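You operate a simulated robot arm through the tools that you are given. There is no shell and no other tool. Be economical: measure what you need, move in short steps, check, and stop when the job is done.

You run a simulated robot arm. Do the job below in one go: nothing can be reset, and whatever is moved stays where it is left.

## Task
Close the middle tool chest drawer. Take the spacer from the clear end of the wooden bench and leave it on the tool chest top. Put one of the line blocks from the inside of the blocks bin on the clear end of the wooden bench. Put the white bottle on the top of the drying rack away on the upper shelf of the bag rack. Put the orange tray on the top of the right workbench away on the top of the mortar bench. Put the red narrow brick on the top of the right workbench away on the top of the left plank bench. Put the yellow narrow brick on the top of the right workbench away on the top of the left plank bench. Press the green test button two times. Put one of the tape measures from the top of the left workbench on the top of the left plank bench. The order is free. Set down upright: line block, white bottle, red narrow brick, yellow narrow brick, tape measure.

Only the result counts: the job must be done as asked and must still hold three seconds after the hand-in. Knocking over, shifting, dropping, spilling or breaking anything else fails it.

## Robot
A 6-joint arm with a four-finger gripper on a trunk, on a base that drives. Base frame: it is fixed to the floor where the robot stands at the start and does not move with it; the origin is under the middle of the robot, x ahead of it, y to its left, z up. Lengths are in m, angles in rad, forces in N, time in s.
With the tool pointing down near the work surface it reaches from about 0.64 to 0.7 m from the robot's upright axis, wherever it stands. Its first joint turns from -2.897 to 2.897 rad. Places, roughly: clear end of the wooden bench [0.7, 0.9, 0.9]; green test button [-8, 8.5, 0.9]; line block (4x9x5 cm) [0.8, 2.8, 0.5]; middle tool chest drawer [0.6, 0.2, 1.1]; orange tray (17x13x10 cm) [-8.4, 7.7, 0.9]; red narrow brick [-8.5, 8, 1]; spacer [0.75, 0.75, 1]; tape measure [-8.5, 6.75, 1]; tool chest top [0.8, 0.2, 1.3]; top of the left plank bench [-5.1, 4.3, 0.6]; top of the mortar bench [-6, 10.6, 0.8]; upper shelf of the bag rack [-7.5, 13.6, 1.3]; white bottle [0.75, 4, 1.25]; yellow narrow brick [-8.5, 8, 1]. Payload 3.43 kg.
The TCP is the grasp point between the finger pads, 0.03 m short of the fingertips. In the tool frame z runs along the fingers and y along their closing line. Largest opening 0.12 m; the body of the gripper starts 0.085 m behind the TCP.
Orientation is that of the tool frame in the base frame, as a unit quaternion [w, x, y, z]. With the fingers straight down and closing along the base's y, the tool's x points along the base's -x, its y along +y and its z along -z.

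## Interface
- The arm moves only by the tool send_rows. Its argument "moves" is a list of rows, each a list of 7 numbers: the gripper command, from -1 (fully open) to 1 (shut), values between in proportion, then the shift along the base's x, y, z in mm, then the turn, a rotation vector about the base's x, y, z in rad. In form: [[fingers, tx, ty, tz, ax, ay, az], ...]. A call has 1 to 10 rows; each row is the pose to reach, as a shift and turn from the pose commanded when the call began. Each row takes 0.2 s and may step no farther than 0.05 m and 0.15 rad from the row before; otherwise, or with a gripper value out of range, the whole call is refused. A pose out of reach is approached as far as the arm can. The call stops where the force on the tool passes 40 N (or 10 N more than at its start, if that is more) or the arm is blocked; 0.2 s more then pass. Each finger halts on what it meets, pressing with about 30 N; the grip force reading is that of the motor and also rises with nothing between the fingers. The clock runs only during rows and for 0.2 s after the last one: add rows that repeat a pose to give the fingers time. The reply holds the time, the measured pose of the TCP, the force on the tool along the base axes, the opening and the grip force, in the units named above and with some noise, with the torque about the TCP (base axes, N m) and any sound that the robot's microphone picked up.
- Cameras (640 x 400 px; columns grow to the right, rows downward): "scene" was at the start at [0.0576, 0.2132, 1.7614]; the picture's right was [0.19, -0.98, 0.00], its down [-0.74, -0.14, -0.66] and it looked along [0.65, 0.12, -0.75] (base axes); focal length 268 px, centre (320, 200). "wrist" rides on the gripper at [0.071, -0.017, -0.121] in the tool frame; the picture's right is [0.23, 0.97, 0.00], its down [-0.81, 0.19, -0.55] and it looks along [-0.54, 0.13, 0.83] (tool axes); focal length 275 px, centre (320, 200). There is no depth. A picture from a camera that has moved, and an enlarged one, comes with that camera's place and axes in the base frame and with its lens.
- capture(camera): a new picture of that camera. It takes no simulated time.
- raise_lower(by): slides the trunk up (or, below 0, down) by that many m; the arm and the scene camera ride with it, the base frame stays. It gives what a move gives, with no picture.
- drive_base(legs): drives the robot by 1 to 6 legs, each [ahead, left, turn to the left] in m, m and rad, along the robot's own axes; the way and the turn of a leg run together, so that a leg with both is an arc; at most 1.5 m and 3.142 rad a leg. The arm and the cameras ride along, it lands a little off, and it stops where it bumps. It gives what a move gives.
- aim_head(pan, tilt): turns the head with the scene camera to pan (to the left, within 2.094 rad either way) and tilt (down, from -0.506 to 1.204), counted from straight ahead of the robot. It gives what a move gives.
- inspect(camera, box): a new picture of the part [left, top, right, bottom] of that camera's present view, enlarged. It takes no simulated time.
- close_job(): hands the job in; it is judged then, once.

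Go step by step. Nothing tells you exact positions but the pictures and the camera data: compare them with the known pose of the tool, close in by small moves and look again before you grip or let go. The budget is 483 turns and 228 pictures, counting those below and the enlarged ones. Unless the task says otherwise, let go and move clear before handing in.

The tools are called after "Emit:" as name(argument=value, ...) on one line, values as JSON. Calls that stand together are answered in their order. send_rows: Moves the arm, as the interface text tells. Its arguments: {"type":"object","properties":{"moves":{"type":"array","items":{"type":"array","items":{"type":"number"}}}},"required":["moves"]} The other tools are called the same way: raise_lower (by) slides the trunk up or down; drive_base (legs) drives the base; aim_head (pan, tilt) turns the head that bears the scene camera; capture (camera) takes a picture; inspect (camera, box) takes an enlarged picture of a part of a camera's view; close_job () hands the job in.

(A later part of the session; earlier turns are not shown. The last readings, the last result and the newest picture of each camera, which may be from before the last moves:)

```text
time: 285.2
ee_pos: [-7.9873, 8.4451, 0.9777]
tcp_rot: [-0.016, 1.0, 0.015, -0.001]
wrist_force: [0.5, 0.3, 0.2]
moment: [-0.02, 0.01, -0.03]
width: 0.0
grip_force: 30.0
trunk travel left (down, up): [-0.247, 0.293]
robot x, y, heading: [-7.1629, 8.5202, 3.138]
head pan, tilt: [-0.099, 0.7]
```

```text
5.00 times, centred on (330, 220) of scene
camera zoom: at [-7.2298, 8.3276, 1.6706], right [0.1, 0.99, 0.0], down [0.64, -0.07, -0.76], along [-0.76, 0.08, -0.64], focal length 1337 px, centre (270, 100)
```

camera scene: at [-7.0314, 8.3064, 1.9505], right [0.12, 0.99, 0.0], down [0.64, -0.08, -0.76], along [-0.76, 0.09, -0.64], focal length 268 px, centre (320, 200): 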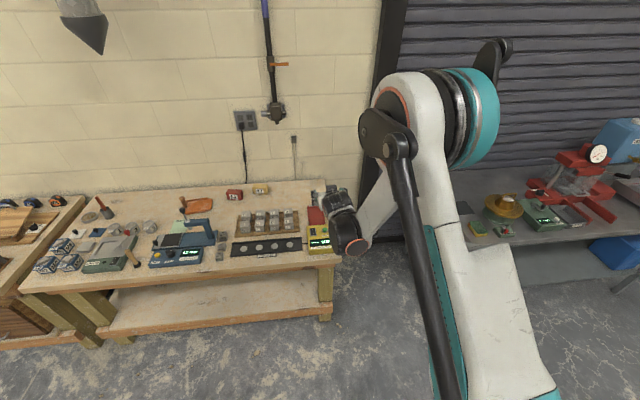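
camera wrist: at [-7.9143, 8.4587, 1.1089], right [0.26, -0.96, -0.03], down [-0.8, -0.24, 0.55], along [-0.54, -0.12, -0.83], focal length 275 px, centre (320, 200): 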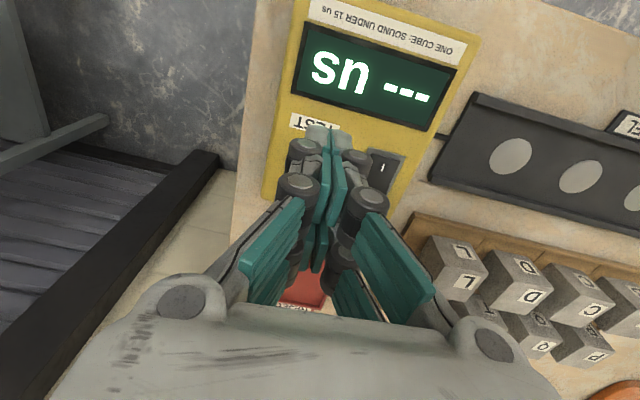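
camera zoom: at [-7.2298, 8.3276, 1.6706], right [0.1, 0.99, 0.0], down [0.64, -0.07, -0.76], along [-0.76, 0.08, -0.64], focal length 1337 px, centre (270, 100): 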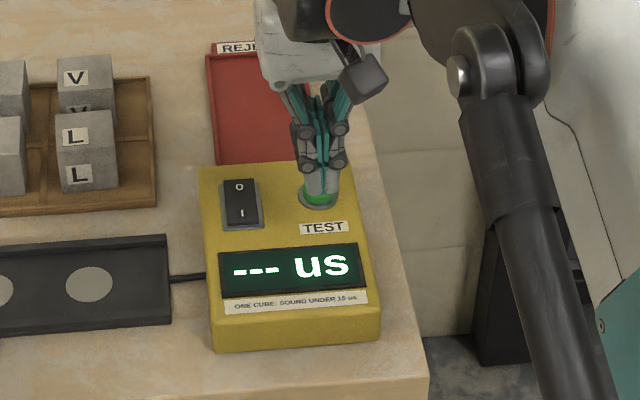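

Emit:
send_rows(moves=[[1, 0, 0, -3, 0, 0, 0], [1, 0, 0, -6, 0, 0, 0], [1, 0, 0, -9, 0, 0, 0]])

Emit:
inspect(camera="scene", box=[290, 180, 370, 260])

```text
time: 286.0
ee_pos: [-7.9864, 8.4454, 0.9679]
tcp_rot: [-0.017, 1.0, 0.016, -0.002]
wrist_force: [0.1, 0.5, -0.2]
moment: [-0.03, -0.01, 0.01]
width: 0.0
grip_force: 29.9
trunk travel left (down, up): [-0.247, 0.293]
robot x, y, heading: [-7.1666, 8.5207, 3.135]
head pan, tilt: [-0.099, 0.7]
```

```text
5.00 times, centred on (330, 220) of scene
camera zoom: at [-7.2301, 8.3276, 1.6705], right [0.1, 0.99, 0.0], down [0.64, -0.07, -0.76], along [-0.76, 0.08, -0.64], focal length 1337 px, centre (270, 100)
```

zoom: 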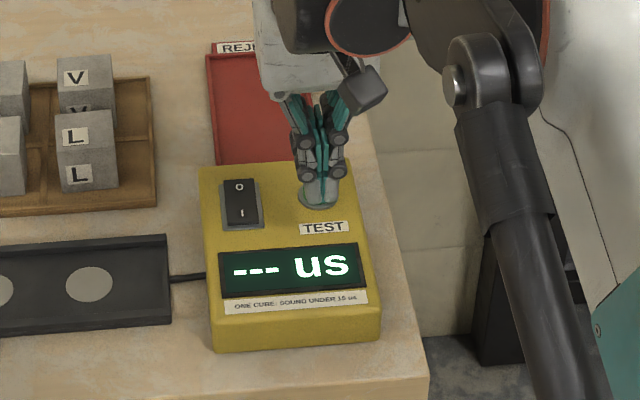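

Emit:
send_rows(moves=[[1, 0, 0, -3, 0, 0, 0], [1, 0, 0, -6, 0, 0, 0]])

```text
time: 286.6
ee_pos: [-7.9872, 8.4457, 0.9614]
tcp_rot: [-0.017, 1.0, 0.016, -0.002]
wrist_force: [-0.2, -0.4, 0.3]
moment: [0.0, 0.02, 0.02]
width: 0.0
grip_force: 30.1
trunk travel left (down, up): [-0.247, 0.293]
robot x, y, heading: [-7.1627, 8.5212, 3.14]
head pan, tilt: [-0.099, 0.7]
```

Emit:
send_rows(moves=[[1, 0, 0, -3, 0, 0, 0], [1, 0, 0, -6, 0, 0, 0]])

Emit:
inspect(camera="scene", box=[290, 180, 370, 260])

```text
time: 287.2
ee_pos: [-7.988, 8.4452, 0.9562]
tcp_rot: [-0.016, 1.0, 0.016, -0.001]
wrist_force: [0.9, 0.4, -0.5]
moment: [0.03, 0.04, 0.01]
width: 0.0003
grip_force: 29.9
trunk travel left (down, up): [-0.247, 0.293]
robot x, y, heading: [-7.1647, 8.5186, 3.135]
head pan, tilt: [-0.099, 0.7]
```

```text
5.00 times, centred on (330, 220) of scene
camera zoom: at [-7.2301, 8.3276, 1.6705], right [0.1, 0.99, 0.0], down [0.64, -0.07, -0.76], along [-0.76, 0.08, -0.64], focal length 1337 px, centre (270, 100)
```

zoom: 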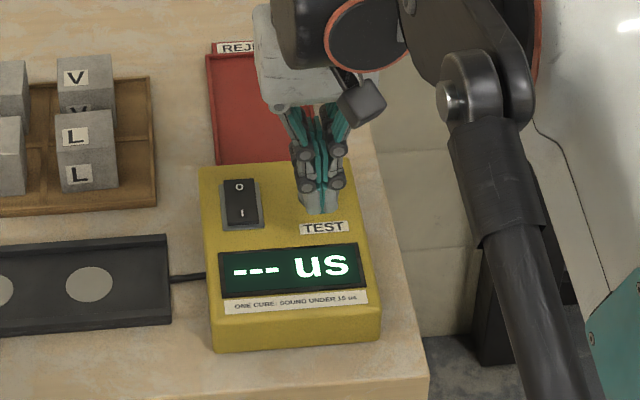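

Triangulating with the TEST label puts the tester's top at z≈0.90, so the button is really at x≈−8.02; I was in front of it. I'll rise and shift.

Emit:
send_rows(moves=[[1, 0, 0, 30, 0, 0, 0], [1, -36, 5, 30, 0, 0, 0], [1, -36, 5, 10, 0, 0, 0]])

Emit:
inspect(camera="scene", box=[290, 180, 370, 260])

Emit:
capture(camera="wrist")

```text
time: 288.0
ee_pos: [-8.0239, 8.4508, 0.9662]
tcp_rot: [-0.017, 1.0, 0.015, -0.002]
wrist_force: [-0.7, 0.7, -0.6]
moment: [-0.03, -0.01, 0.04]
width: 0.0003
grip_force: 30.1
trunk travel left (down, up): [-0.247, 0.293]
robot x, y, heading: [-7.1657, 8.5202, 3.137]
head pan, tilt: [-0.099, 0.7]
```

```text
5.00 times, centred on (330, 220) of scene
camera zoom: at [-7.2308, 8.3276, 1.6705], right [0.1, 0.99, 0.0], down [0.64, -0.07, -0.76], along [-0.76, 0.08, -0.64], focal length 1337 px, centre (270, 100)
```

zoom: 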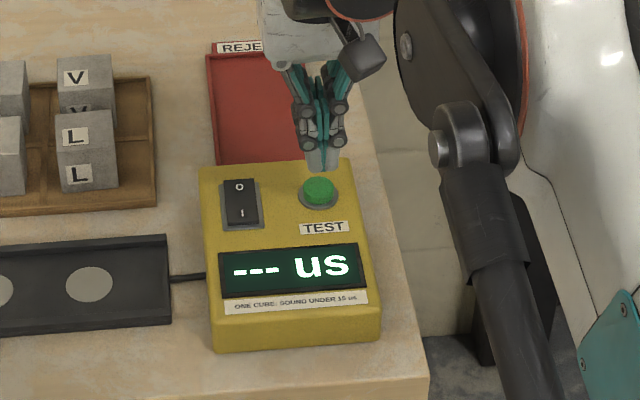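

```text
126 pictures are left
camera wrist: at [-7.9526, 8.4647, 1.0862], right [0.26, -0.96, -0.03], down [-0.8, -0.24, 0.55], along [-0.54, -0.12, -0.84], focal length 275 px, centre (320, 200)
```

wrist: 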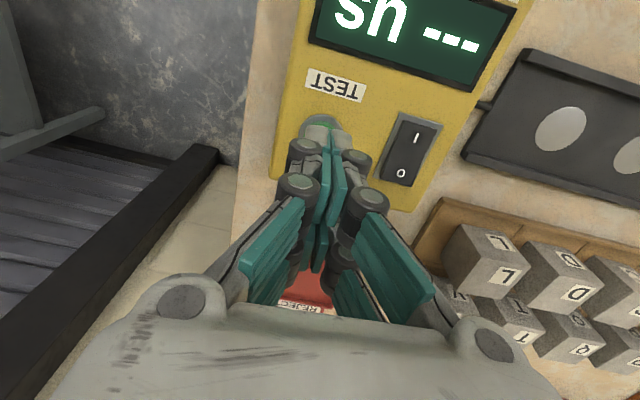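

Emit:
send_rows(moves=[[1, 5, 0, -8, 0, 0, 0], [1, 5, 0, -16, 0, 0, 0], [1, 5, 0, -22, 0, 0, 0]])

Emit:
inspect(camera="scene", box=[290, 180, 370, 260])

```text
time: 288.8
ee_pos: [-8.0173, 8.4503, 0.9443]
tcp_rot: [-0.016, 1.0, 0.015, -0.003]
wrist_force: [-0.3, 0.6, -0.5]
moment: [-0.01, -0.01, 0.02]
width: 0.0001
grip_force: 29.9
trunk travel left (down, up): [-0.247, 0.293]
robot x, y, heading: [-7.1633, 8.5204, 3.138]
head pan, tilt: [-0.099, 0.7]
```

```text
5.00 times, centred on (330, 220) of scene
camera zoom: at [-7.2302, 8.3276, 1.6705], right [0.1, 0.99, 0.0], down [0.64, -0.07, -0.76], along [-0.76, 0.08, -0.64], focal length 1337 px, centre (270, 100)
```

zoom: 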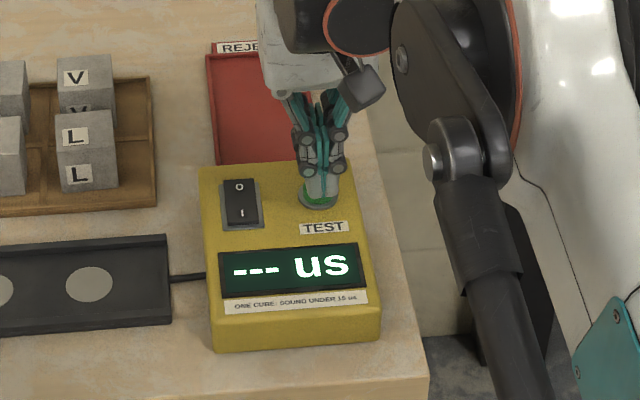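

Emit:
send_rows(moves=[[1, -4, 0, -3, 0, 0, 0], [1, -4, 0, -6, 0, 0, 0]])

```text
time: 289.4
ee_pos: [-8.0209, 8.4491, 0.9397]
tcp_rot: [-0.017, 1.0, 0.016, -0.002]
wrist_force: [-0.7, 0.2, -0.3]
moment: [0.01, -0.03, -0.04]
width: 0.0001
grip_force: 30.0
trunk travel left (down, up): [-0.247, 0.293]
robot x, y, heading: [-7.1636, 8.5206, 3.132]
head pan, tilt: [-0.099, 0.7]
```

Emit:
send_rows(moves=[[1, 0, 0, -3, 0, 0, 0], [1, 0, 0, -5, 0, 0, 0]])

```text
time: 290.0
ee_pos: [-8.0221, 8.4493, 0.9339]
tcp_rot: [-0.017, 1.0, 0.016, -0.002]
wrist_force: [-0.6, -0.2, -0.1]
moment: [0.0, 0.01, -0.03]
width: 0.0
grip_force: 30.3
trunk travel left (down, up): [-0.247, 0.293]
robot x, y, heading: [-7.164, 8.5214, 3.131]
head pan, tilt: [-0.099, 0.7]
```

Emit:
send_rows(moves=[[1, 0, 0, -2, 0, 0, 0], [1, 0, 0, -4, 0, 0, 0]])

Emit:
inspect(camera="scene", box=[290, 180, 370, 260])

```text
time: 290.6
ee_pos: [-8.0223, 8.4488, 0.9288]
tcp_rot: [-0.017, 1.0, 0.016, -0.002]
wrist_force: [-0.4, 0.0, -0.2]
moment: [-0.01, -0.02, 0.02]
width: 0.0
grip_force: 30.8
trunk travel left (down, up): [-0.247, 0.293]
robot x, y, heading: [-7.1624, 8.5195, 3.138]
head pan, tilt: [-0.099, 0.7]
```

```text
5.00 times, centred on (330, 220) of scene
camera zoom: at [-7.2301, 8.3276, 1.6705], right [0.1, 0.99, 0.0], down [0.64, -0.07, -0.76], along [-0.76, 0.08, -0.64], focal length 1337 px, centre (270, 100)
```

zoom: 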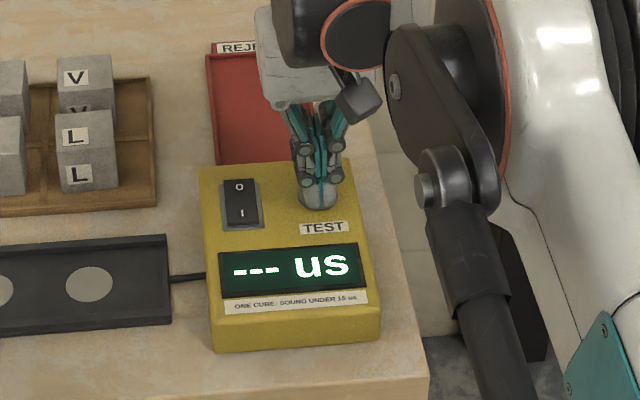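

Emit:
send_rows(moves=[[1, -3, 1, -2, 0, 0, 0], [1, -3, 1, -4, 0, 0, 0]])

```text
time: 291.2
ee_pos: [-8.0247, 8.4503, 0.9255]
tcp_rot: [-0.017, 1.0, 0.016, -0.001]
wrist_force: [-0.1, -0.6, 2.3]
moment: [-0.02, 0.01, -0.02]
width: 0.006
grip_force: 33.8
trunk travel left (down, up): [-0.247, 0.293]
robot x, y, heading: [-7.1651, 8.5197, 3.137]
head pan, tilt: [-0.099, 0.7]
heard: click
```

A click: that's one press. I'll lift off 12 mm and press once more the same way.

Emit:
send_rows(moves=[[1, 0, 0, 6, 0, 0, 0], [1, 0, 0, 14, 0, 0, 0], [1, 0, 0, 14, 0, 0, 0]])

```text
time: 292.0
ee_pos: [-8.0247, 8.4517, 0.9396]
tcp_rot: [-0.016, 1.0, 0.014, -0.002]
wrist_force: [0.3, -0.3, 0.6]
moment: [-0.02, -0.02, -0.01]
width: 0.0
grip_force: 33.2
trunk travel left (down, up): [-0.247, 0.293]
robot x, y, heading: [-7.1649, 8.5215, 3.143]
head pan, tilt: [-0.099, 0.7]
```

Emit:
send_rows(moves=[[1, 0, 0, -6, 0, 0, 0], [1, 0, 0, -10, 0, 0, 0], [1, 0, 0, -12, 0, 0, 0], [1, 0, 0, -14, 0, 0, 0]])

```text
time: 293.0
ee_pos: [-8.0259, 8.4525, 0.9249]
tcp_rot: [-0.016, 1.0, 0.016, -0.003]
wrist_force: [0.2, -0.7, 1.8]
moment: [-0.05, 0.0, -0.03]
width: 0.0062
grip_force: 33.5
trunk travel left (down, up): [-0.247, 0.293]
robot x, y, heading: [-7.1636, 8.5189, 3.139]
head pan, tilt: [-0.099, 0.7]
heard: click
```

Second click heard. I'll lift well clear straight up and look.

Emit:
send_rows(moves=[[1, 0, 0, 10, 0, 0, 0], [1, 0, 0, 50, 0, 0, 0], [1, 0, 0, 100, 0, 0, 0], [-1, 0, 0, 150, 0, 0, 0]])

Emit:
capture(camera="wrist")

```text
time: 294.0
ee_pos: [-8.023, 8.4514, 1.0746]
tcp_rot: [-0.016, 1.0, 0.016, -0.003]
wrist_force: [-0.3, -0.3, 0.6]
moment: [0.02, 0.0, 0.01]
width: 0.0914
grip_force: 0.0
trunk travel left (down, up): [-0.247, 0.293]
robot x, y, heading: [-7.1616, 8.5193, 3.137]
head pan, tilt: [-0.099, 0.7]
```

```text
123 pictures are left
camera wrist: at [-7.9515, 8.4658, 1.1959], right [0.26, -0.96, -0.03], down [-0.8, -0.24, 0.55], along [-0.54, -0.12, -0.83], focal length 275 px, centre (320, 200)
```

wrist: 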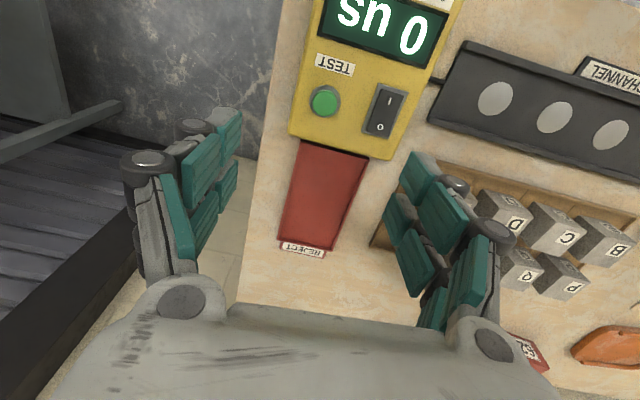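

The tester display changed, so the button is done. Now the orange tray: I'll raise a bit and move over towards it at about (-8.34, 7.67).

Emit:
raise_lower(by=0.15)

Emit:
drive_base(legs=[[0, 0.78, 0], [0.3, 0, 0]])

Emit:
capture(camera="wrist")

Emit:
capture(camera="scene")

```text
time: 295.8
ee_pos: [-8.0238, 8.4517, 1.2246]
tcp_rot: [-0.017, 1.0, 0.016, -0.002]
wrist_force: [0.6, 0.5, 0.1]
moment: [-0.01, -0.01, -0.02]
width: 0.12
grip_force: 0.0
trunk travel left (down, up): [-0.397, 0.143]
robot x, y, heading: [-7.1649, 8.5217, 3.14]
head pan, tilt: [-0.099, 0.7]
```

```text
time: 301.6
ee_pos: [-8.336, 7.6826, 1.2248]
tcp_rot: [-0.015, 1.0, 0.013, -0.002]
wrist_force: [-0.4, -0.2, 0.0]
moment: [-0.02, -0.02, 0.06]
width: 0.12
grip_force: 0.1
trunk travel left (down, up): [-0.397, 0.143]
robot x, y, heading: [-7.474, 7.7505, 3.131]
head pan, tilt: [-0.099, 0.7]
```

```text
122 pictures are left
camera wrist: at [-8.2649, 7.6969, 1.3444], right [0.26, -0.97, -0.03], down [-0.8, -0.23, 0.55], along [-0.54, -0.11, -0.84], focal length 275 px, centre (320, 200)
```

wrist: 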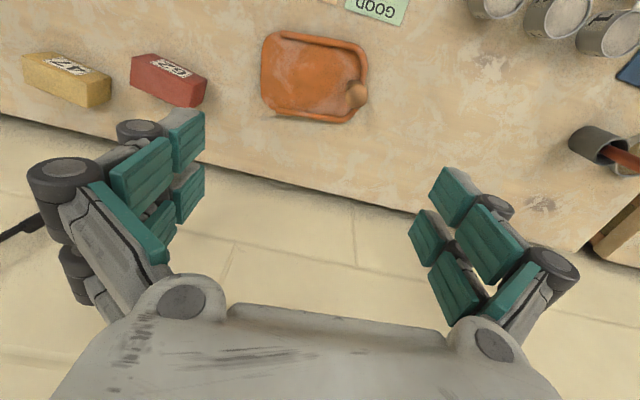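

```text
121 pictures are left
camera scene: at [-7.5443, 7.5544, 1.8204], right [0.11, 0.99, 0.0], down [0.64, -0.07, -0.76], along [-0.76, 0.08, -0.65], focal length 268 px, centre (320, 200)
```

scene: 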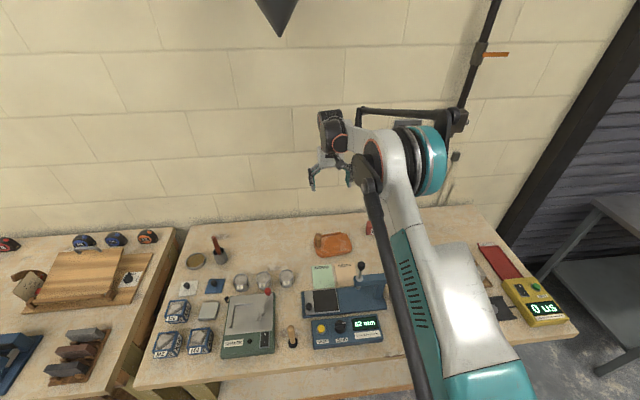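

Emit:
inspect(camera="wrist", box=[230, 20, 400, 140])

Emit:
inspect(camera="scene", box=[290, 210, 390, 290])

```text
3.33 times, centred on (315, 80) of wrist
camera zoom: at [-8.2649, 7.6969, 1.3444], right [0.26, -0.97, -0.03], down [-0.8, -0.23, 0.55], along [-0.54, -0.11, -0.84], focal length 918 px, centre (337, 600)
```

zoom: 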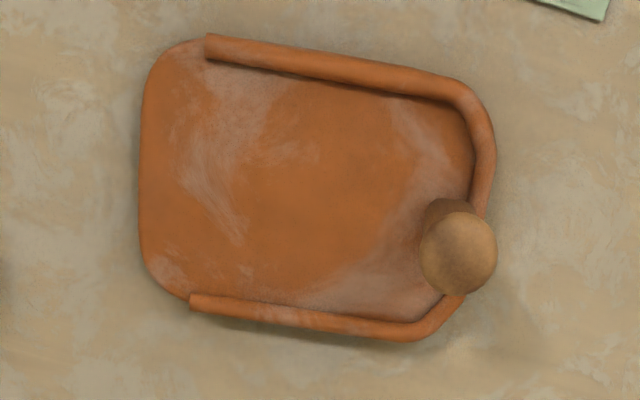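

```text
5.00 times, centred on (340, 250) of scene
camera zoom: at [-7.5443, 7.5544, 1.8204], right [0.11, 0.99, 0.0], down [0.64, -0.07, -0.76], along [-0.76, 0.08, -0.65], focal length 1337 px, centre (220, -50)
```

zoom: 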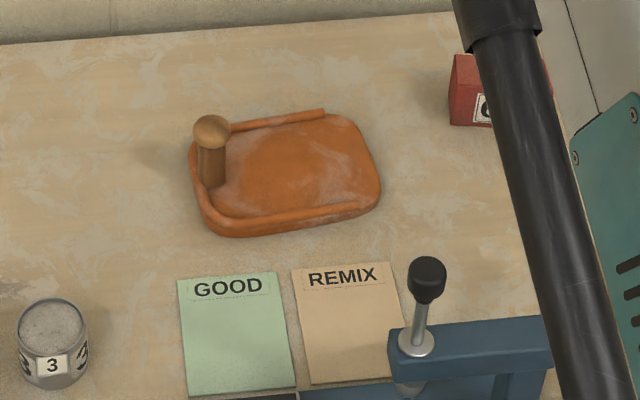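

The tray is a shallow pan with a wooden post and knob at (-8.346, 7.634), knob centre z≈0.924. I'll align over it, descend, and grip the knob.

Emit:
send_rows(moves=[[-1, -5, -25, 0, 0, 0, 0], [-1, -10, -49, 0, 0, 0, 0]])

Emit:
raise_lower(by=-0.2)

Emit:
capture(camera="wrist")

Emit:
inspect(camera="scene", box=[270, 160, 390, 260])

```text
time: 302.2
ee_pos: [-8.3444, 7.6344, 1.226]
tcp_rot: [-0.016, 1.0, 0.013, -0.002]
wrist_force: [0.3, 0.0, -0.8]
moment: [0.01, 0.02, -0.01]
width: 0.1201
grip_force: 0.0
trunk travel left (down, up): [-0.397, 0.143]
robot x, y, heading: [-7.4773, 7.7503, 3.135]
head pan, tilt: [-0.099, 0.7]
```

```text
time: 304.4
ee_pos: [-8.344, 7.6341, 1.0262]
tcp_rot: [-0.018, 1.0, 0.013, -0.002]
wrist_force: [0.4, 0.3, 0.8]
moment: [-0.02, 0.0, 0.0]
width: 0.1201
grip_force: 0.1
trunk travel left (down, up): [-0.197, 0.343]
robot x, y, heading: [-7.474, 7.7457, 3.132]
head pan, tilt: [-0.099, 0.7]
```

```text
118 pictures are left
camera wrist: at [-8.2734, 7.6476, 1.1463], right [0.26, -0.97, -0.03], down [-0.8, -0.23, 0.55], along [-0.54, -0.11, -0.83], focal length 275 px, centre (320, 200)
```

wrist: 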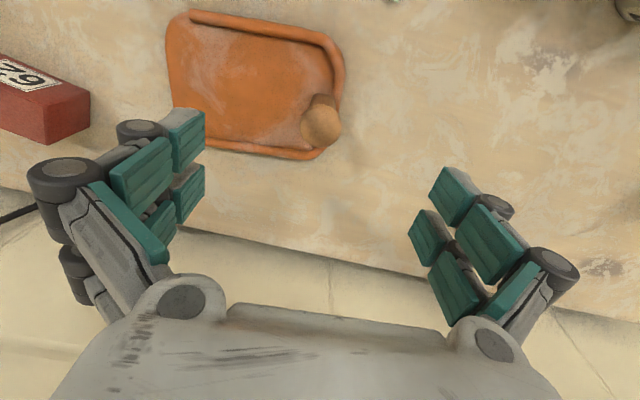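

```text
4.00 times, centred on (330, 210) of scene
camera zoom: at [-7.5425, 7.5545, 1.6207], right [0.11, 0.99, 0.0], down [0.64, -0.07, -0.76], along [-0.76, 0.08, -0.64], focal length 1070 px, centre (280, 160)
```

zoom: 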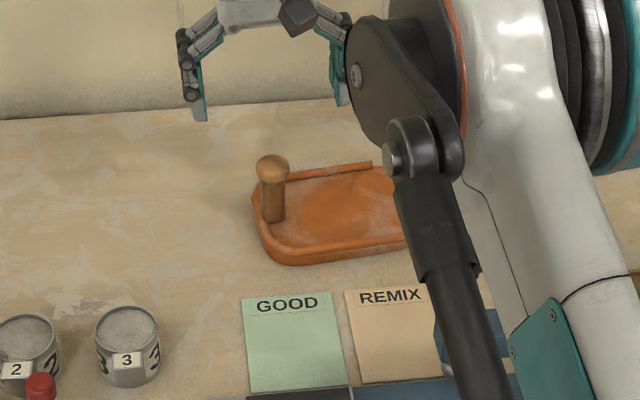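

Emit:
send_rows(moves=[[-1, 2, 2, -40, 0, 0, 0], [-1, 2, 2, -80, 0, 0, 0], [-1, 2, 2, -110, 0, 0, 0]])

Emit:
capture(camera="wrist")

Emit:
inspect(camera="scene", box=[270, 160, 390, 260])

```text
time: 305.2
ee_pos: [-8.3435, 7.6349, 0.9178]
tcp_rot: [-0.016, 1.0, 0.013, -0.002]
wrist_force: [0.0, -0.4, -0.1]
moment: [0.02, 0.01, -0.04]
width: 0.1198
grip_force: 0.1
trunk travel left (down, up): [-0.197, 0.343]
robot x, y, heading: [-7.4837, 7.7492, 3.132]
head pan, tilt: [-0.099, 0.7]
```

```text
116 pictures are left
camera wrist: at [-8.2716, 7.6486, 1.0381], right [0.26, -0.97, -0.03], down [-0.8, -0.23, 0.55], along [-0.54, -0.11, -0.83], focal length 275 px, centre (320, 200)
```

wrist: 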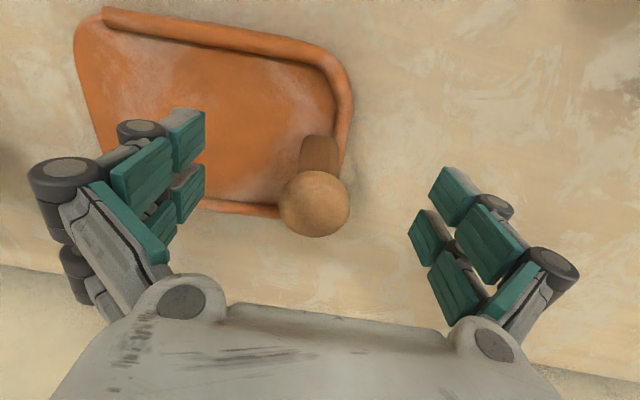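

```text
4.00 times, centred on (330, 210) of scene
camera zoom: at [-7.5428, 7.5544, 1.6205], right [0.11, 0.99, 0.0], down [0.64, -0.07, -0.76], along [-0.76, 0.08, -0.64], focal length 1070 px, centre (280, 160)
```

zoom: 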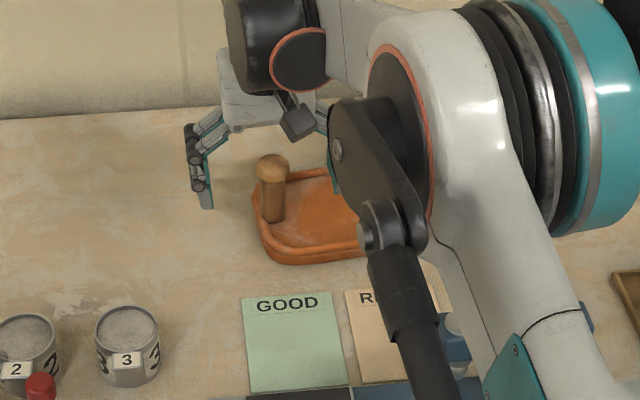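

The knob is centred between the fingers. Closing.

Emit:
send_rows(moves=[[-0.3, 1, 2, 0, 0, 0, 0], [0.4, 1, 2, 0, 0, 0, 0], [1, 1, 2, 0, 0, 0, 0], [1, 1, 2, 0, 0, 0, 0], [1, 1, 2, 0, 0, 0, 0]])

Emit:
capture(camera="wrist")

```text
time: 306.4
ee_pos: [-8.3418, 7.6372, 0.9176]
tcp_rot: [-0.017, 1.0, 0.013, -0.002]
wrist_force: [-0.1, -0.1, 1.3]
moment: [-0.2, 0.02, 0.03]
width: 0.0311
grip_force: 29.6
trunk travel left (down, up): [-0.197, 0.343]
robot x, y, heading: [-7.4728, 7.7459, 3.132]
head pan, tilt: [-0.099, 0.7]
```

```text
114 pictures are left
camera wrist: at [-8.2702, 7.6507, 1.0378], right [0.26, -0.97, -0.03], down [-0.8, -0.23, 0.55], along [-0.54, -0.11, -0.83], focal length 275 px, centre (320, 200)
```

wrist: 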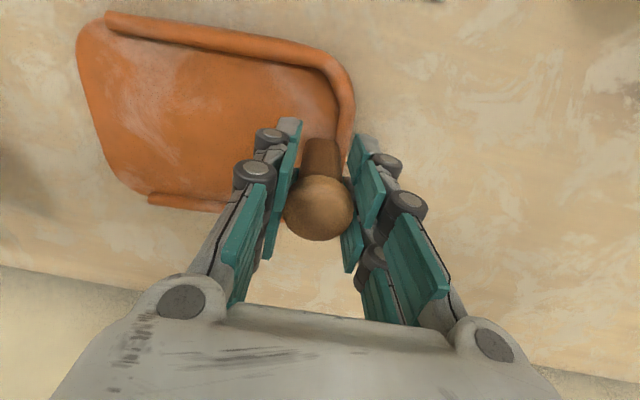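

Knob gripped at 31 mm. I'll lift gently and see how the tray hangs.

Emit:
send_rows(moves=[[1, 0, 0, 10, 0, 0, 0], [1, 0, 0, 25, 0, 0, 0], [1, 0, 0, 50, 0, 0, 0], [1, 0, 0, 80, 0, 0, 0]])

Emit:
capture(camera="wrist")

Emit:
inspect(camera="scene", box=[260, 140, 400, 260])

```text
time: 307.4
ee_pos: [-8.3423, 7.6376, 0.9957]
tcp_rot: [-0.017, 1.0, 0.013, -0.002]
wrist_force: [0.8, -0.6, -2.0]
moment: [-0.14, 0.01, 0.01]
width: 0.0309
grip_force: 30.0
trunk travel left (down, up): [-0.197, 0.343]
robot x, y, heading: [-7.4763, 7.7487, 3.134]
head pan, tilt: [-0.099, 0.7]
```

```text
113 pictures are left
camera wrist: at [-8.2711, 7.6516, 1.1162], right [0.26, -0.97, -0.03], down [-0.8, -0.23, 0.55], along [-0.54, -0.11, -0.83], focal length 275 px, centre (320, 200)
```

wrist: 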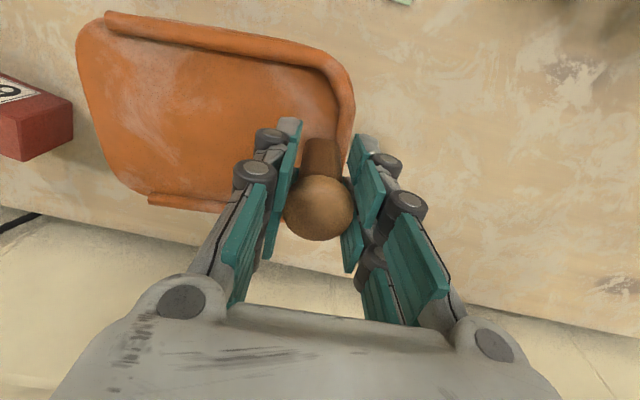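

```text
3.33 times, centred on (330, 200) of scene
camera zoom: at [-7.5426, 7.5545, 1.6206], right [0.11, 0.99, 0.0], down [0.64, -0.07, -0.76], along [-0.76, 0.08, -0.64], focal length 892 px, centre (287, 200)
```

zoom: 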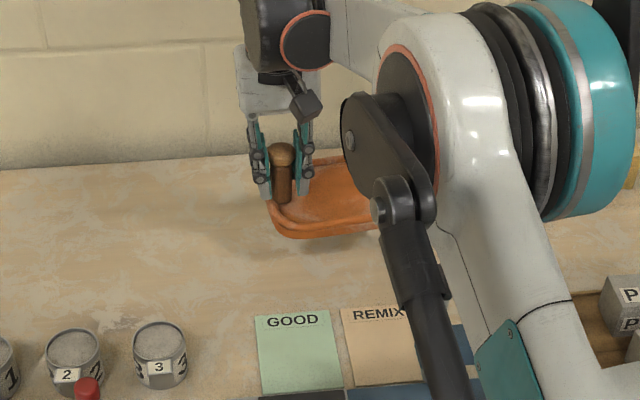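

The tray hangs level. I'll raise it, back off the bench, and go to look at the mortar bench for a free spot.

Emit:
raise_lower(by=0.3)

Emit:
drive_base(legs=[[-0.36, 0, 0], [0, -1.3, 0], [0, 0, -1.571], [0.6, 0, 0]])

Emit:
aim_head(pan=-1.1, tilt=0.6)

Emit:
capture(camera="scene")

```text
time: 310.4
ee_pos: [-8.3431, 7.6384, 1.2964]
tcp_rot: [-0.017, 1.0, 0.013, -0.001]
wrist_force: [-1.0, 0.5, -2.2]
moment: [-0.14, -0.06, 0.0]
width: 0.0309
grip_force: 29.4
trunk travel left (down, up): [-0.497, 0.043]
robot x, y, heading: [-7.4752, 7.7467, 3.13]
head pan, tilt: [-0.099, 0.7]
```

```text
time: 325.6
ee_pos: [-7.2377, 10.4955, 1.2942]
tcp_rot: [-0.013, 0.727, -0.687, 0.01]
wrist_force: [0.4, 0.7, -2.2]
moment: [-0.07, 0.12, -0.03]
width: 0.0313
grip_force: 30.0
trunk travel left (down, up): [-0.497, 0.043]
robot x, y, heading: [-7.1056, 9.6283, 1.586]
head pan, tilt: [-0.099, 0.7]
```

```text
time: 326.8
ee_pos: [-7.2385, 10.4948, 1.2957]
tcp_rot: [-0.013, 0.726, -0.687, 0.01]
wrist_force: [-0.5, -0.6, -1.9]
moment: [-0.05, 0.13, 0.0]
width: 0.031
grip_force: 30.2
trunk travel left (down, up): [-0.497, 0.043]
robot x, y, heading: [-7.1063, 9.6356, 1.584]
head pan, tilt: [-1.1, 0.6]
```

```text
111 pictures are left
camera scene: at [-7.2248, 9.6489, 1.9292], right [0.47, -0.88, 0.0], down [-0.5, -0.27, -0.82], along [0.73, 0.39, -0.57], focal length 268 px, centre (320, 200)
```

scene: 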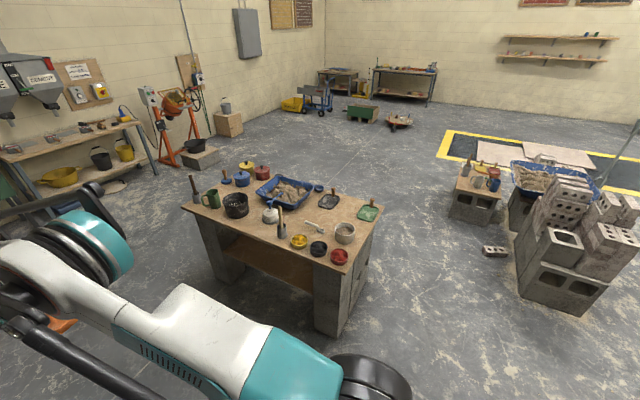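

Emit:
inspect(camera="scene", box=[170, 150, 400, 290])

```text
2.78 times, centred on (285, 220) of scene
camera zoom: at [-7.2248, 9.6489, 1.9292], right [0.47, -0.88, 0.0], down [-0.5, -0.27, -0.82], along [0.73, 0.39, -0.57], focal length 744 px, centre (417, 144)
```

zoom: 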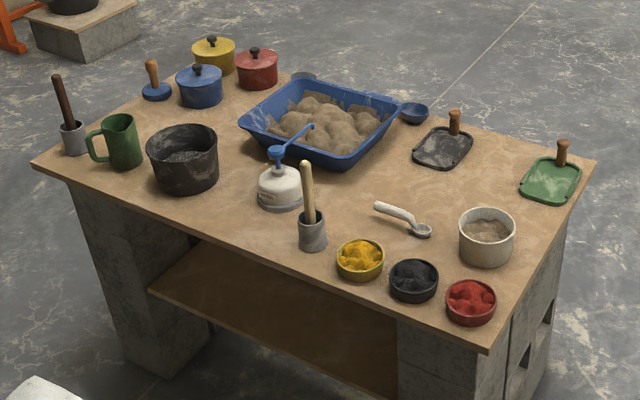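

The mortar bench has a free strip between the scoop and the black float, around (-5.95, 10.35). I'll turn to face +x and line up in front of it.

Emit:
drive_base(legs=[[0, 0, -1.58], [0, 0.65, 0]])

Emit:
aim_head(pan=-0.1, tilt=0.75)

Emit:
capture(camera="scene")

```text
time: 334.3
ee_pos: [-6.235, 10.397, 1.2959]
tcp_rot: [0.002, -0.014, 1.0, -0.016]
wrist_force: [-0.1, 0.2, -2.3]
moment: [0.12, 0.02, -0.02]
width: 0.0311
grip_force: 29.2
trunk travel left (down, up): [-0.497, 0.043]
robot x, y, heading: [-7.1017, 10.2867, -0.008]
head pan, tilt: [-1.1, 0.6]
```

```text
time: 335.6
ee_pos: [-6.2323, 10.3955, 1.2957]
tcp_rot: [0.002, -0.013, 1.0, -0.017]
wrist_force: [-0.1, -0.1, -2.8]
moment: [0.12, 0.02, 0.0]
width: 0.0313
grip_force: 29.9
trunk travel left (down, up): [-0.497, 0.043]
robot x, y, heading: [-7.1034, 10.285, -0.011]
head pan, tilt: [-0.099, 0.75]
```

```text
109 pictures are left
camera scene: at [-7.0341, 10.4743, 1.9163], right [-0.11, -0.99, 0.0], down [-0.68, 0.07, -0.73], along [0.73, -0.08, -0.68], focal length 268 px, centre (320, 200)
```

scene: 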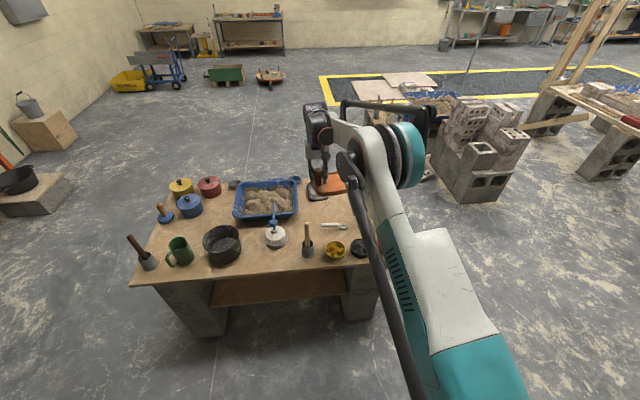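

I'll go ahead about 0.32 m, square the tray up, and lower partway, then check from the cameras.

Emit:
drive_base(legs=[[0.32, -0.01, 0.01]])

Emit:
raise_lower(by=-0.25)

Emit:
capture(camera="wrist")

Emit:
inspect(camera="scene", box=[250, 150, 410, 270])

```text
time: 337.7
ee_pos: [-5.9116, 10.3915, 1.2965]
tcp_rot: [0.003, -0.018, 1.0, -0.017]
wrist_force: [0.1, 1.0, -3.5]
moment: [0.13, 0.06, 0.01]
width: 0.0313
grip_force: 29.3
trunk travel left (down, up): [-0.497, 0.043]
robot x, y, heading: [-6.7772, 10.2723, -0.001]
head pan, tilt: [-0.099, 0.75]
```

```text
time: 340.3
ee_pos: [-5.914, 10.392, 1.0466]
tcp_rot: [0.003, -0.019, 1.0, -0.017]
wrist_force: [-0.6, -0.2, -1.9]
moment: [0.15, -0.01, 0.02]
width: 0.0312
grip_force: 30.2
trunk travel left (down, up): [-0.247, 0.293]
robot x, y, heading: [-6.783, 10.2718, -0.004]
head pan, tilt: [-0.099, 0.75]
```

```text
108 pictures are left
camera wrist: at [-5.9854, 10.375, 1.1659], right [-0.27, 0.96, -0.03], down [0.8, 0.24, 0.55], along [0.54, 0.12, -0.83], focal length 275 px, centre (320, 200)
```

wrist: 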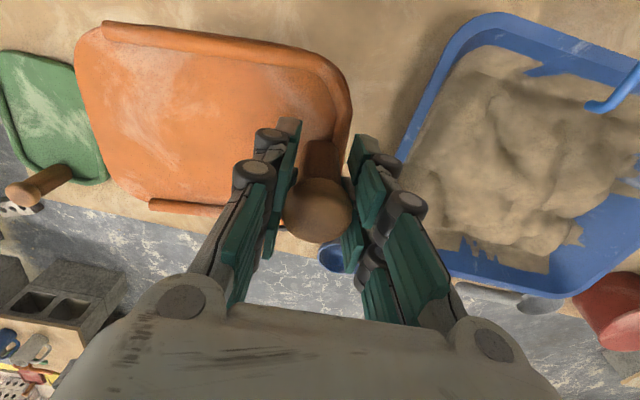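

```text
3.33 times, centred on (330, 210) of scene
camera zoom: at [-6.7151, 10.4635, 1.6664], right [-0.1, -1.0, 0.0], down [-0.68, 0.07, -0.73], along [0.73, -0.07, -0.68], focal length 892 px, centre (287, 167)
```

zoom: 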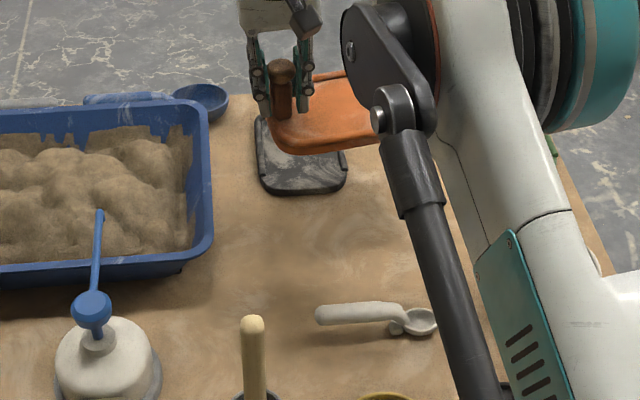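

The tray's middle lies about 1–2 cm beyond the post in x, so I'll shift back 38 mm and square it up, then check again.

Emit:
send_rows(moves=[[1, -20, -4, -15, 0, 0, -0.06], [1, -38, -8, -40, 0, 0, -0.11], [1, -38, -8, -70, 0, 0, -0.11], [1, -38, -8, -100, 0, 0, -0.11]])

Emit:
capture(camera="wrist")

Emit:
inspect(camera="scene", box=[250, 150, 410, 270])

```text
time: 341.3
ee_pos: [-5.9508, 10.3845, 0.9469]
tcp_rot: [0.001, 0.036, 0.999, -0.017]
wrist_force: [0.0, 1.1, -3.0]
moment: [0.11, 0.02, -0.02]
width: 0.0313
grip_force: 29.5
trunk travel left (down, up): [-0.247, 0.293]
robot x, y, heading: [-6.779, 10.2747, -0.003]
head pan, tilt: [-0.099, 0.75]
```

```text
106 pictures are left
camera wrist: at [-6.0242, 10.3746, 1.0665], right [-0.16, 0.99, -0.03], down [0.82, 0.15, 0.55], along [0.55, 0.06, -0.83], focal length 275 px, centre (320, 200)
```

wrist: 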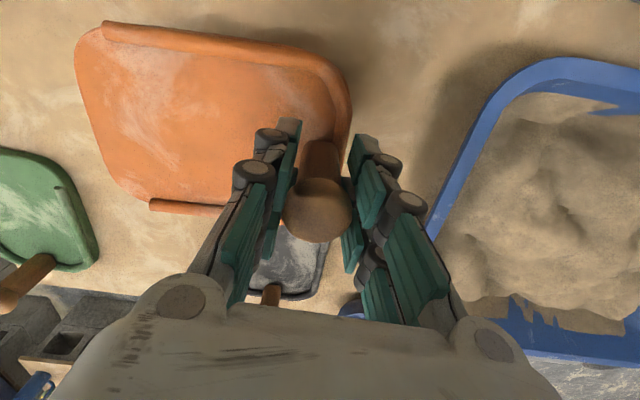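

```text
3.33 times, centred on (330, 210) of scene
camera zoom: at [-6.7146, 10.4636, 1.6662], right [-0.1, -1.0, 0.0], down [-0.68, 0.07, -0.73], along [0.73, -0.07, -0.68], focal length 892 px, centre (287, 167)
```

zoom: 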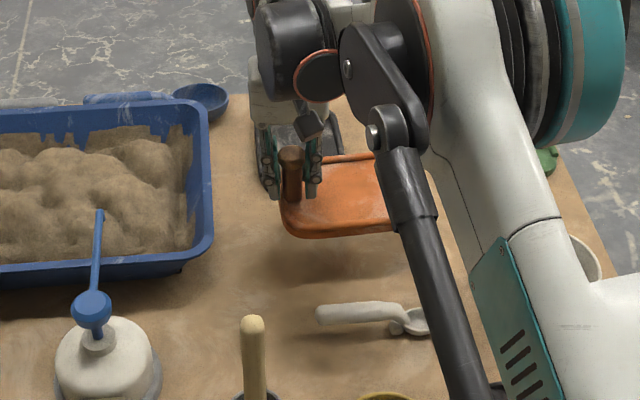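

The tray now spans x −6.005…−5.876, about 3 cm clear of both the scoop and the black float. Lowering.

Emit:
send_rows(moves=[[1, 0, 0, -30, 0, 0, 0], [1, 0, 0, -55, 0, 0, 0], [1, 0, 0, -68, 0, 0, 0], [1, 0, 0, -74, 0, 0, 0]])

Emit:
inspect(camera="scene", box=[250, 150, 410, 270])

```text
time: 342.3
ee_pos: [-5.9502, 10.3843, 0.8718]
tcp_rot: [0.001, 0.036, 0.999, -0.016]
wrist_force: [-0.1, 0.5, -2.1]
moment: [0.15, 0.04, 0.01]
width: 0.0311
grip_force: 29.6
trunk travel left (down, up): [-0.247, 0.293]
robot x, y, heading: [-6.7737, 10.274, 0.003]
head pan, tilt: [-0.099, 0.75]
```

```text
3.33 times, centred on (330, 210) of scene
camera zoom: at [-6.7148, 10.4636, 1.6663], right [-0.1, -1.0, 0.0], down [-0.68, 0.07, -0.73], along [0.73, -0.07, -0.68], focal length 892 px, centre (287, 167)
```

zoom: 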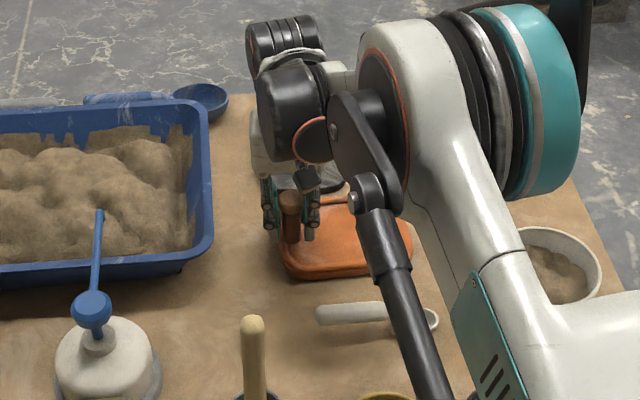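

Emit:
send_rows(moves=[[1, 0, 0, -3, 0, 0, 0], [1, 0, 0, -6, 0, 0, 0], [1, 0, 0, -9, 0, 0, 0]])

```text
time: 343.1
ee_pos: [-5.9525, 10.3834, 0.8651]
tcp_rot: [0.003, 0.037, 0.999, -0.016]
wrist_force: [7.8, -0.9, 32.3]
moment: [0.21, -0.18, 0.0]
width: 0.0314
grip_force: 29.6
trunk travel left (down, up): [-0.247, 0.293]
robot x, y, heading: [-6.7769, 10.2724, 0.0]
head pan, tilt: [-0.099, 0.75]
```

Contact with the bench. Easing off, opening slightly and lifting.

Emit:
send_rows(moves=[[1, 0, 0, 2, 0, 0, 0], [0.2, 0, 0, 2, 0, 0, 0], [0.1, 0, 0, 2, 0, 0, 0], [0.1, 0, 0, 30, 0, 0, 0], [0.1, 0, 0, 70, 0, 0, 0], [0.1, 0, 0, 115, 0, 0, 0], [0.1, 0, 0, 160, 0, 0, 0]])

Emit:
capture(camera="wrist")

```text
time: 344.7
ee_pos: [-5.9499, 10.3837, 1.0252]
tcp_rot: [0.001, 0.037, 0.999, -0.016]
wrist_force: [-0.1, 0.3, 0.0]
moment: [0.01, -0.01, -0.02]
width: 0.0542
grip_force: 0.1
trunk travel left (down, up): [-0.247, 0.293]
robot x, y, heading: [-6.7805, 10.2736, 0.001]
head pan, tilt: [-0.099, 0.75]
```

```text
103 pictures are left
camera wrist: at [-6.0239, 10.375, 1.1444], right [-0.16, 0.99, -0.03], down [0.82, 0.15, 0.55], along [0.55, 0.06, -0.83], focal length 275 px, centre (320, 200)
```

wrist: 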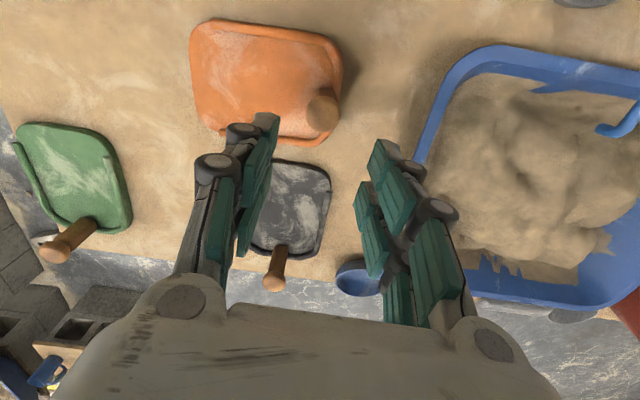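

The tray is set down cleanly. Next come the bricks: raise, back off and return to the right workbench.

Emit:
raise_lower(by=0.25)

Emit:
drive_base(legs=[[-0.33, 0, 0], [0, 0, -1.571], [1.4, 0, 0], [0.8, 0, 0], [0, 0, -1.571]])

Emit:
send_rows(moves=[[-1, 0, 0, 0, 0, 0, 0.11]])

Emit:
aim_head(pan=-0.1, tilt=0.7)

Emit:
capture(camera="scene")

```text
time: 347.3
ee_pos: [-5.951, 10.3836, 1.2743]
tcp_rot: [0.001, 0.036, 0.999, -0.016]
wrist_force: [1.1, 0.0, -0.5]
moment: [0.01, -0.02, -0.03]
width: 0.0537
grip_force: 0.0
trunk travel left (down, up): [-0.497, 0.043]
robot x, y, heading: [-6.7773, 10.2737, 0.004]
head pan, tilt: [-0.099, 0.75]
```

```text
time: 367.5
ee_pos: [-7.955, 7.9628, 1.2742]
tcp_rot: [-0.016, 1.0, -0.025, -0.002]
wrist_force: [0.3, -0.5, 0.7]
moment: [-0.01, -0.02, 0.04]
width: 0.0542
grip_force: 0.0
trunk travel left (down, up): [-0.497, 0.043]
robot x, y, heading: [-7.1272, 8.0903, -3.12]
head pan, tilt: [-0.099, 0.75]
```

```text
time: 367.9
ee_pos: [-7.9545, 7.9628, 1.2736]
tcp_rot: [-0.017, 0.999, 0.029, -0.003]
wrist_force: [-0.3, 0.4, 0.4]
moment: [0.03, -0.03, 0.03]
width: 0.1185
grip_force: 0.1
trunk travel left (down, up): [-0.497, 0.043]
robot x, y, heading: [-7.1309, 8.09, -3.117]
head pan, tilt: [-0.099, 0.75]
```

```text
time: 368.5
ee_pos: [-7.9551, 7.9621, 1.274]
tcp_rot: [-0.016, 0.999, 0.03, -0.002]
wrist_force: [0.1, 0.1, 0.2]
moment: [0.0, -0.01, 0.03]
width: 0.12
grip_force: 0.1
trunk travel left (down, up): [-0.497, 0.043]
robot x, y, heading: [-7.1275, 8.0935, -3.119]
head pan, tilt: [-0.099, 0.7]
```

```text
102 pictures are left
camera scene: at [-7.1886, 7.8971, 1.9205], right [0.08, 1.0, 0.0], down [0.64, -0.05, -0.76], along [-0.76, 0.06, -0.64], focal length 268 px, centre (320, 200)
```

scene: 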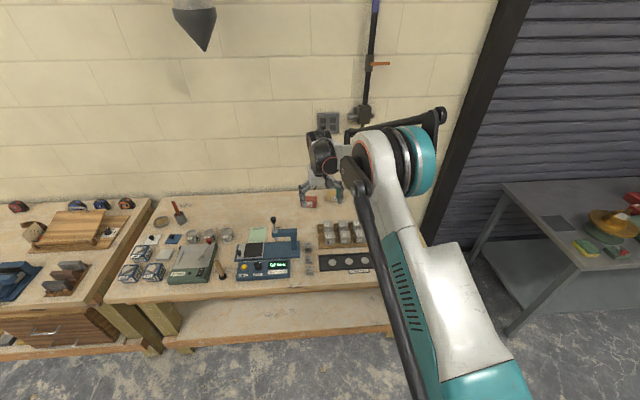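

Emit:
drive_base(legs=[[0.34, 0, -0.02]])

Emit:
capture(camera="wrist")

Emit:
inspect(camera="scene", box=[280, 170, 420, 280])

```text
time: 370.8
ee_pos: [-8.3022, 7.9741, 1.2722]
tcp_rot: [-0.017, 1.0, 0.02, -0.002]
wrist_force: [0.8, -0.2, -0.6]
moment: [0.0, -0.05, -0.01]
width: 0.1199
grip_force: 0.1
trunk travel left (down, up): [-0.497, 0.043]
robot x, y, heading: [-7.4732, 8.0882, -3.14]
head pan, tilt: [-0.099, 0.7]
```

```text
101 pictures are left
camera wrist: at [-8.2308, 7.9888, 1.3928], right [0.27, -0.96, -0.03], down [-0.8, -0.24, 0.55], along [-0.54, -0.12, -0.84], focal length 275 px, centre (320, 200)
```

wrist: 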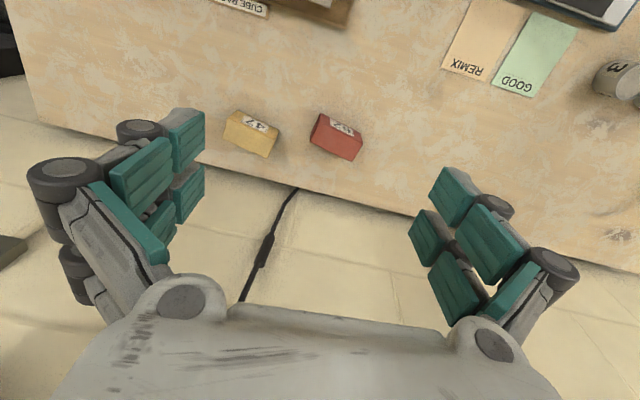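

```text
3.64 times, centred on (350, 225) of scene
camera zoom: at [-7.5379, 7.8938, 1.9205], right [0.1, 1.0, 0.0], down [0.64, -0.06, -0.76], along [-0.76, 0.07, -0.65], focal length 973 px, centre (211, 109)
```

zoom: 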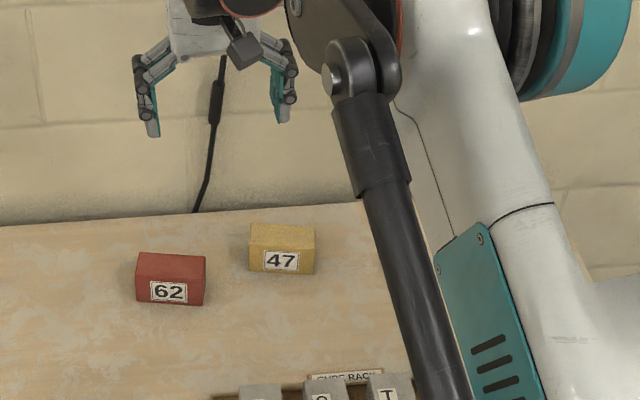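

Red brick: top centre about (-8.424, 7.918, 0.885), roughly 9.6 × 5 × 4.5 cm, turned about −0.2 rad. I'll grip it along its length with the hand open to 12 cm. Moving closer and aligning.

Emit:
drive_base(legs=[[0.085, 0, 0]])

Emit:
send_rows(moves=[[-1, -10, -20, 0, 0, 0, -0.12], [-1, -20, -40, 0, 0, 0, -0.235], [-1, -35, -56, -10, 0, 0, -0.235]])

Emit:
raise_lower(by=-0.25)

Emit:
capture(camera="wrist")

Emit:
capture(camera="scene")

```text
time: 371.9
ee_pos: [-8.3874, 7.9734, 1.2722]
tcp_rot: [-0.017, 1.0, 0.02, -0.002]
wrist_force: [-0.4, 0.3, -0.1]
moment: [0.01, -0.06, 0.04]
width: 0.1199
grip_force: 0.1
trunk travel left (down, up): [-0.497, 0.043]
robot x, y, heading: [-7.561, 8.0872, -3.133]
head pan, tilt: [-0.099, 0.7]
```

```text
time: 372.6
ee_pos: [-8.4224, 7.9161, 1.2619]
tcp_rot: [-0.018, 0.995, -0.097, 0.0]
wrist_force: [-0.7, -0.7, 0.1]
moment: [0.03, -0.06, -0.01]
width: 0.12
grip_force: 0.0
trunk travel left (down, up): [-0.497, 0.043]
robot x, y, heading: [-7.5588, 8.0897, -3.136]
head pan, tilt: [-0.099, 0.7]
```

```text
time: 375.2
ee_pos: [-8.4211, 7.9169, 1.0125]
tcp_rot: [-0.016, 0.995, -0.098, -0.001]
wrist_force: [-0.1, -0.1, 0.4]
moment: [0.02, 0.03, 0.0]
width: 0.1199
grip_force: 0.0
trunk travel left (down, up): [-0.247, 0.293]
robot x, y, heading: [-7.5613, 8.0855, -3.136]
head pan, tilt: [-0.099, 0.7]
```

```text
99 pictures are left
camera wrist: at [-8.3481, 7.9149, 1.1332], right [0.04, -1.0, -0.03], down [-0.83, -0.05, 0.55], along [-0.55, 0.01, -0.83], focal length 275 px, centre (320, 200)
```

wrist: 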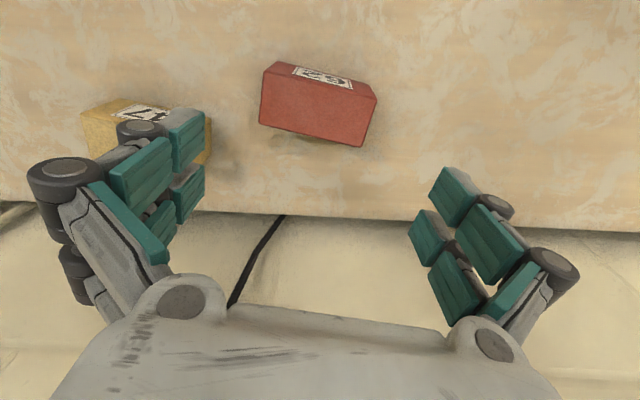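

```text
98 pictures are left
camera scene: at [-7.6218, 7.8934, 1.6706], right [0.1, 1.0, 0.0], down [0.64, -0.06, -0.76], along [-0.76, 0.07, -0.64], focal length 268 px, centre (320, 200)
```

scene: 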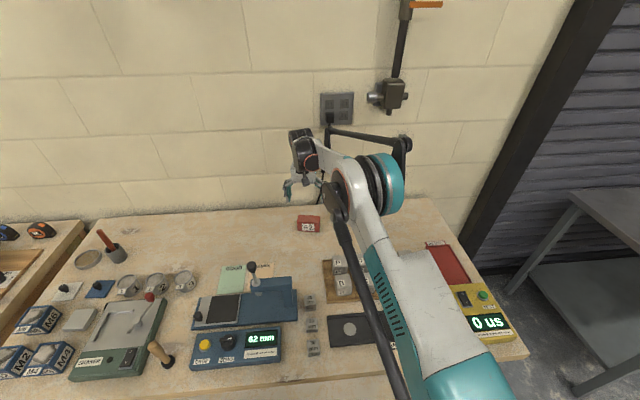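

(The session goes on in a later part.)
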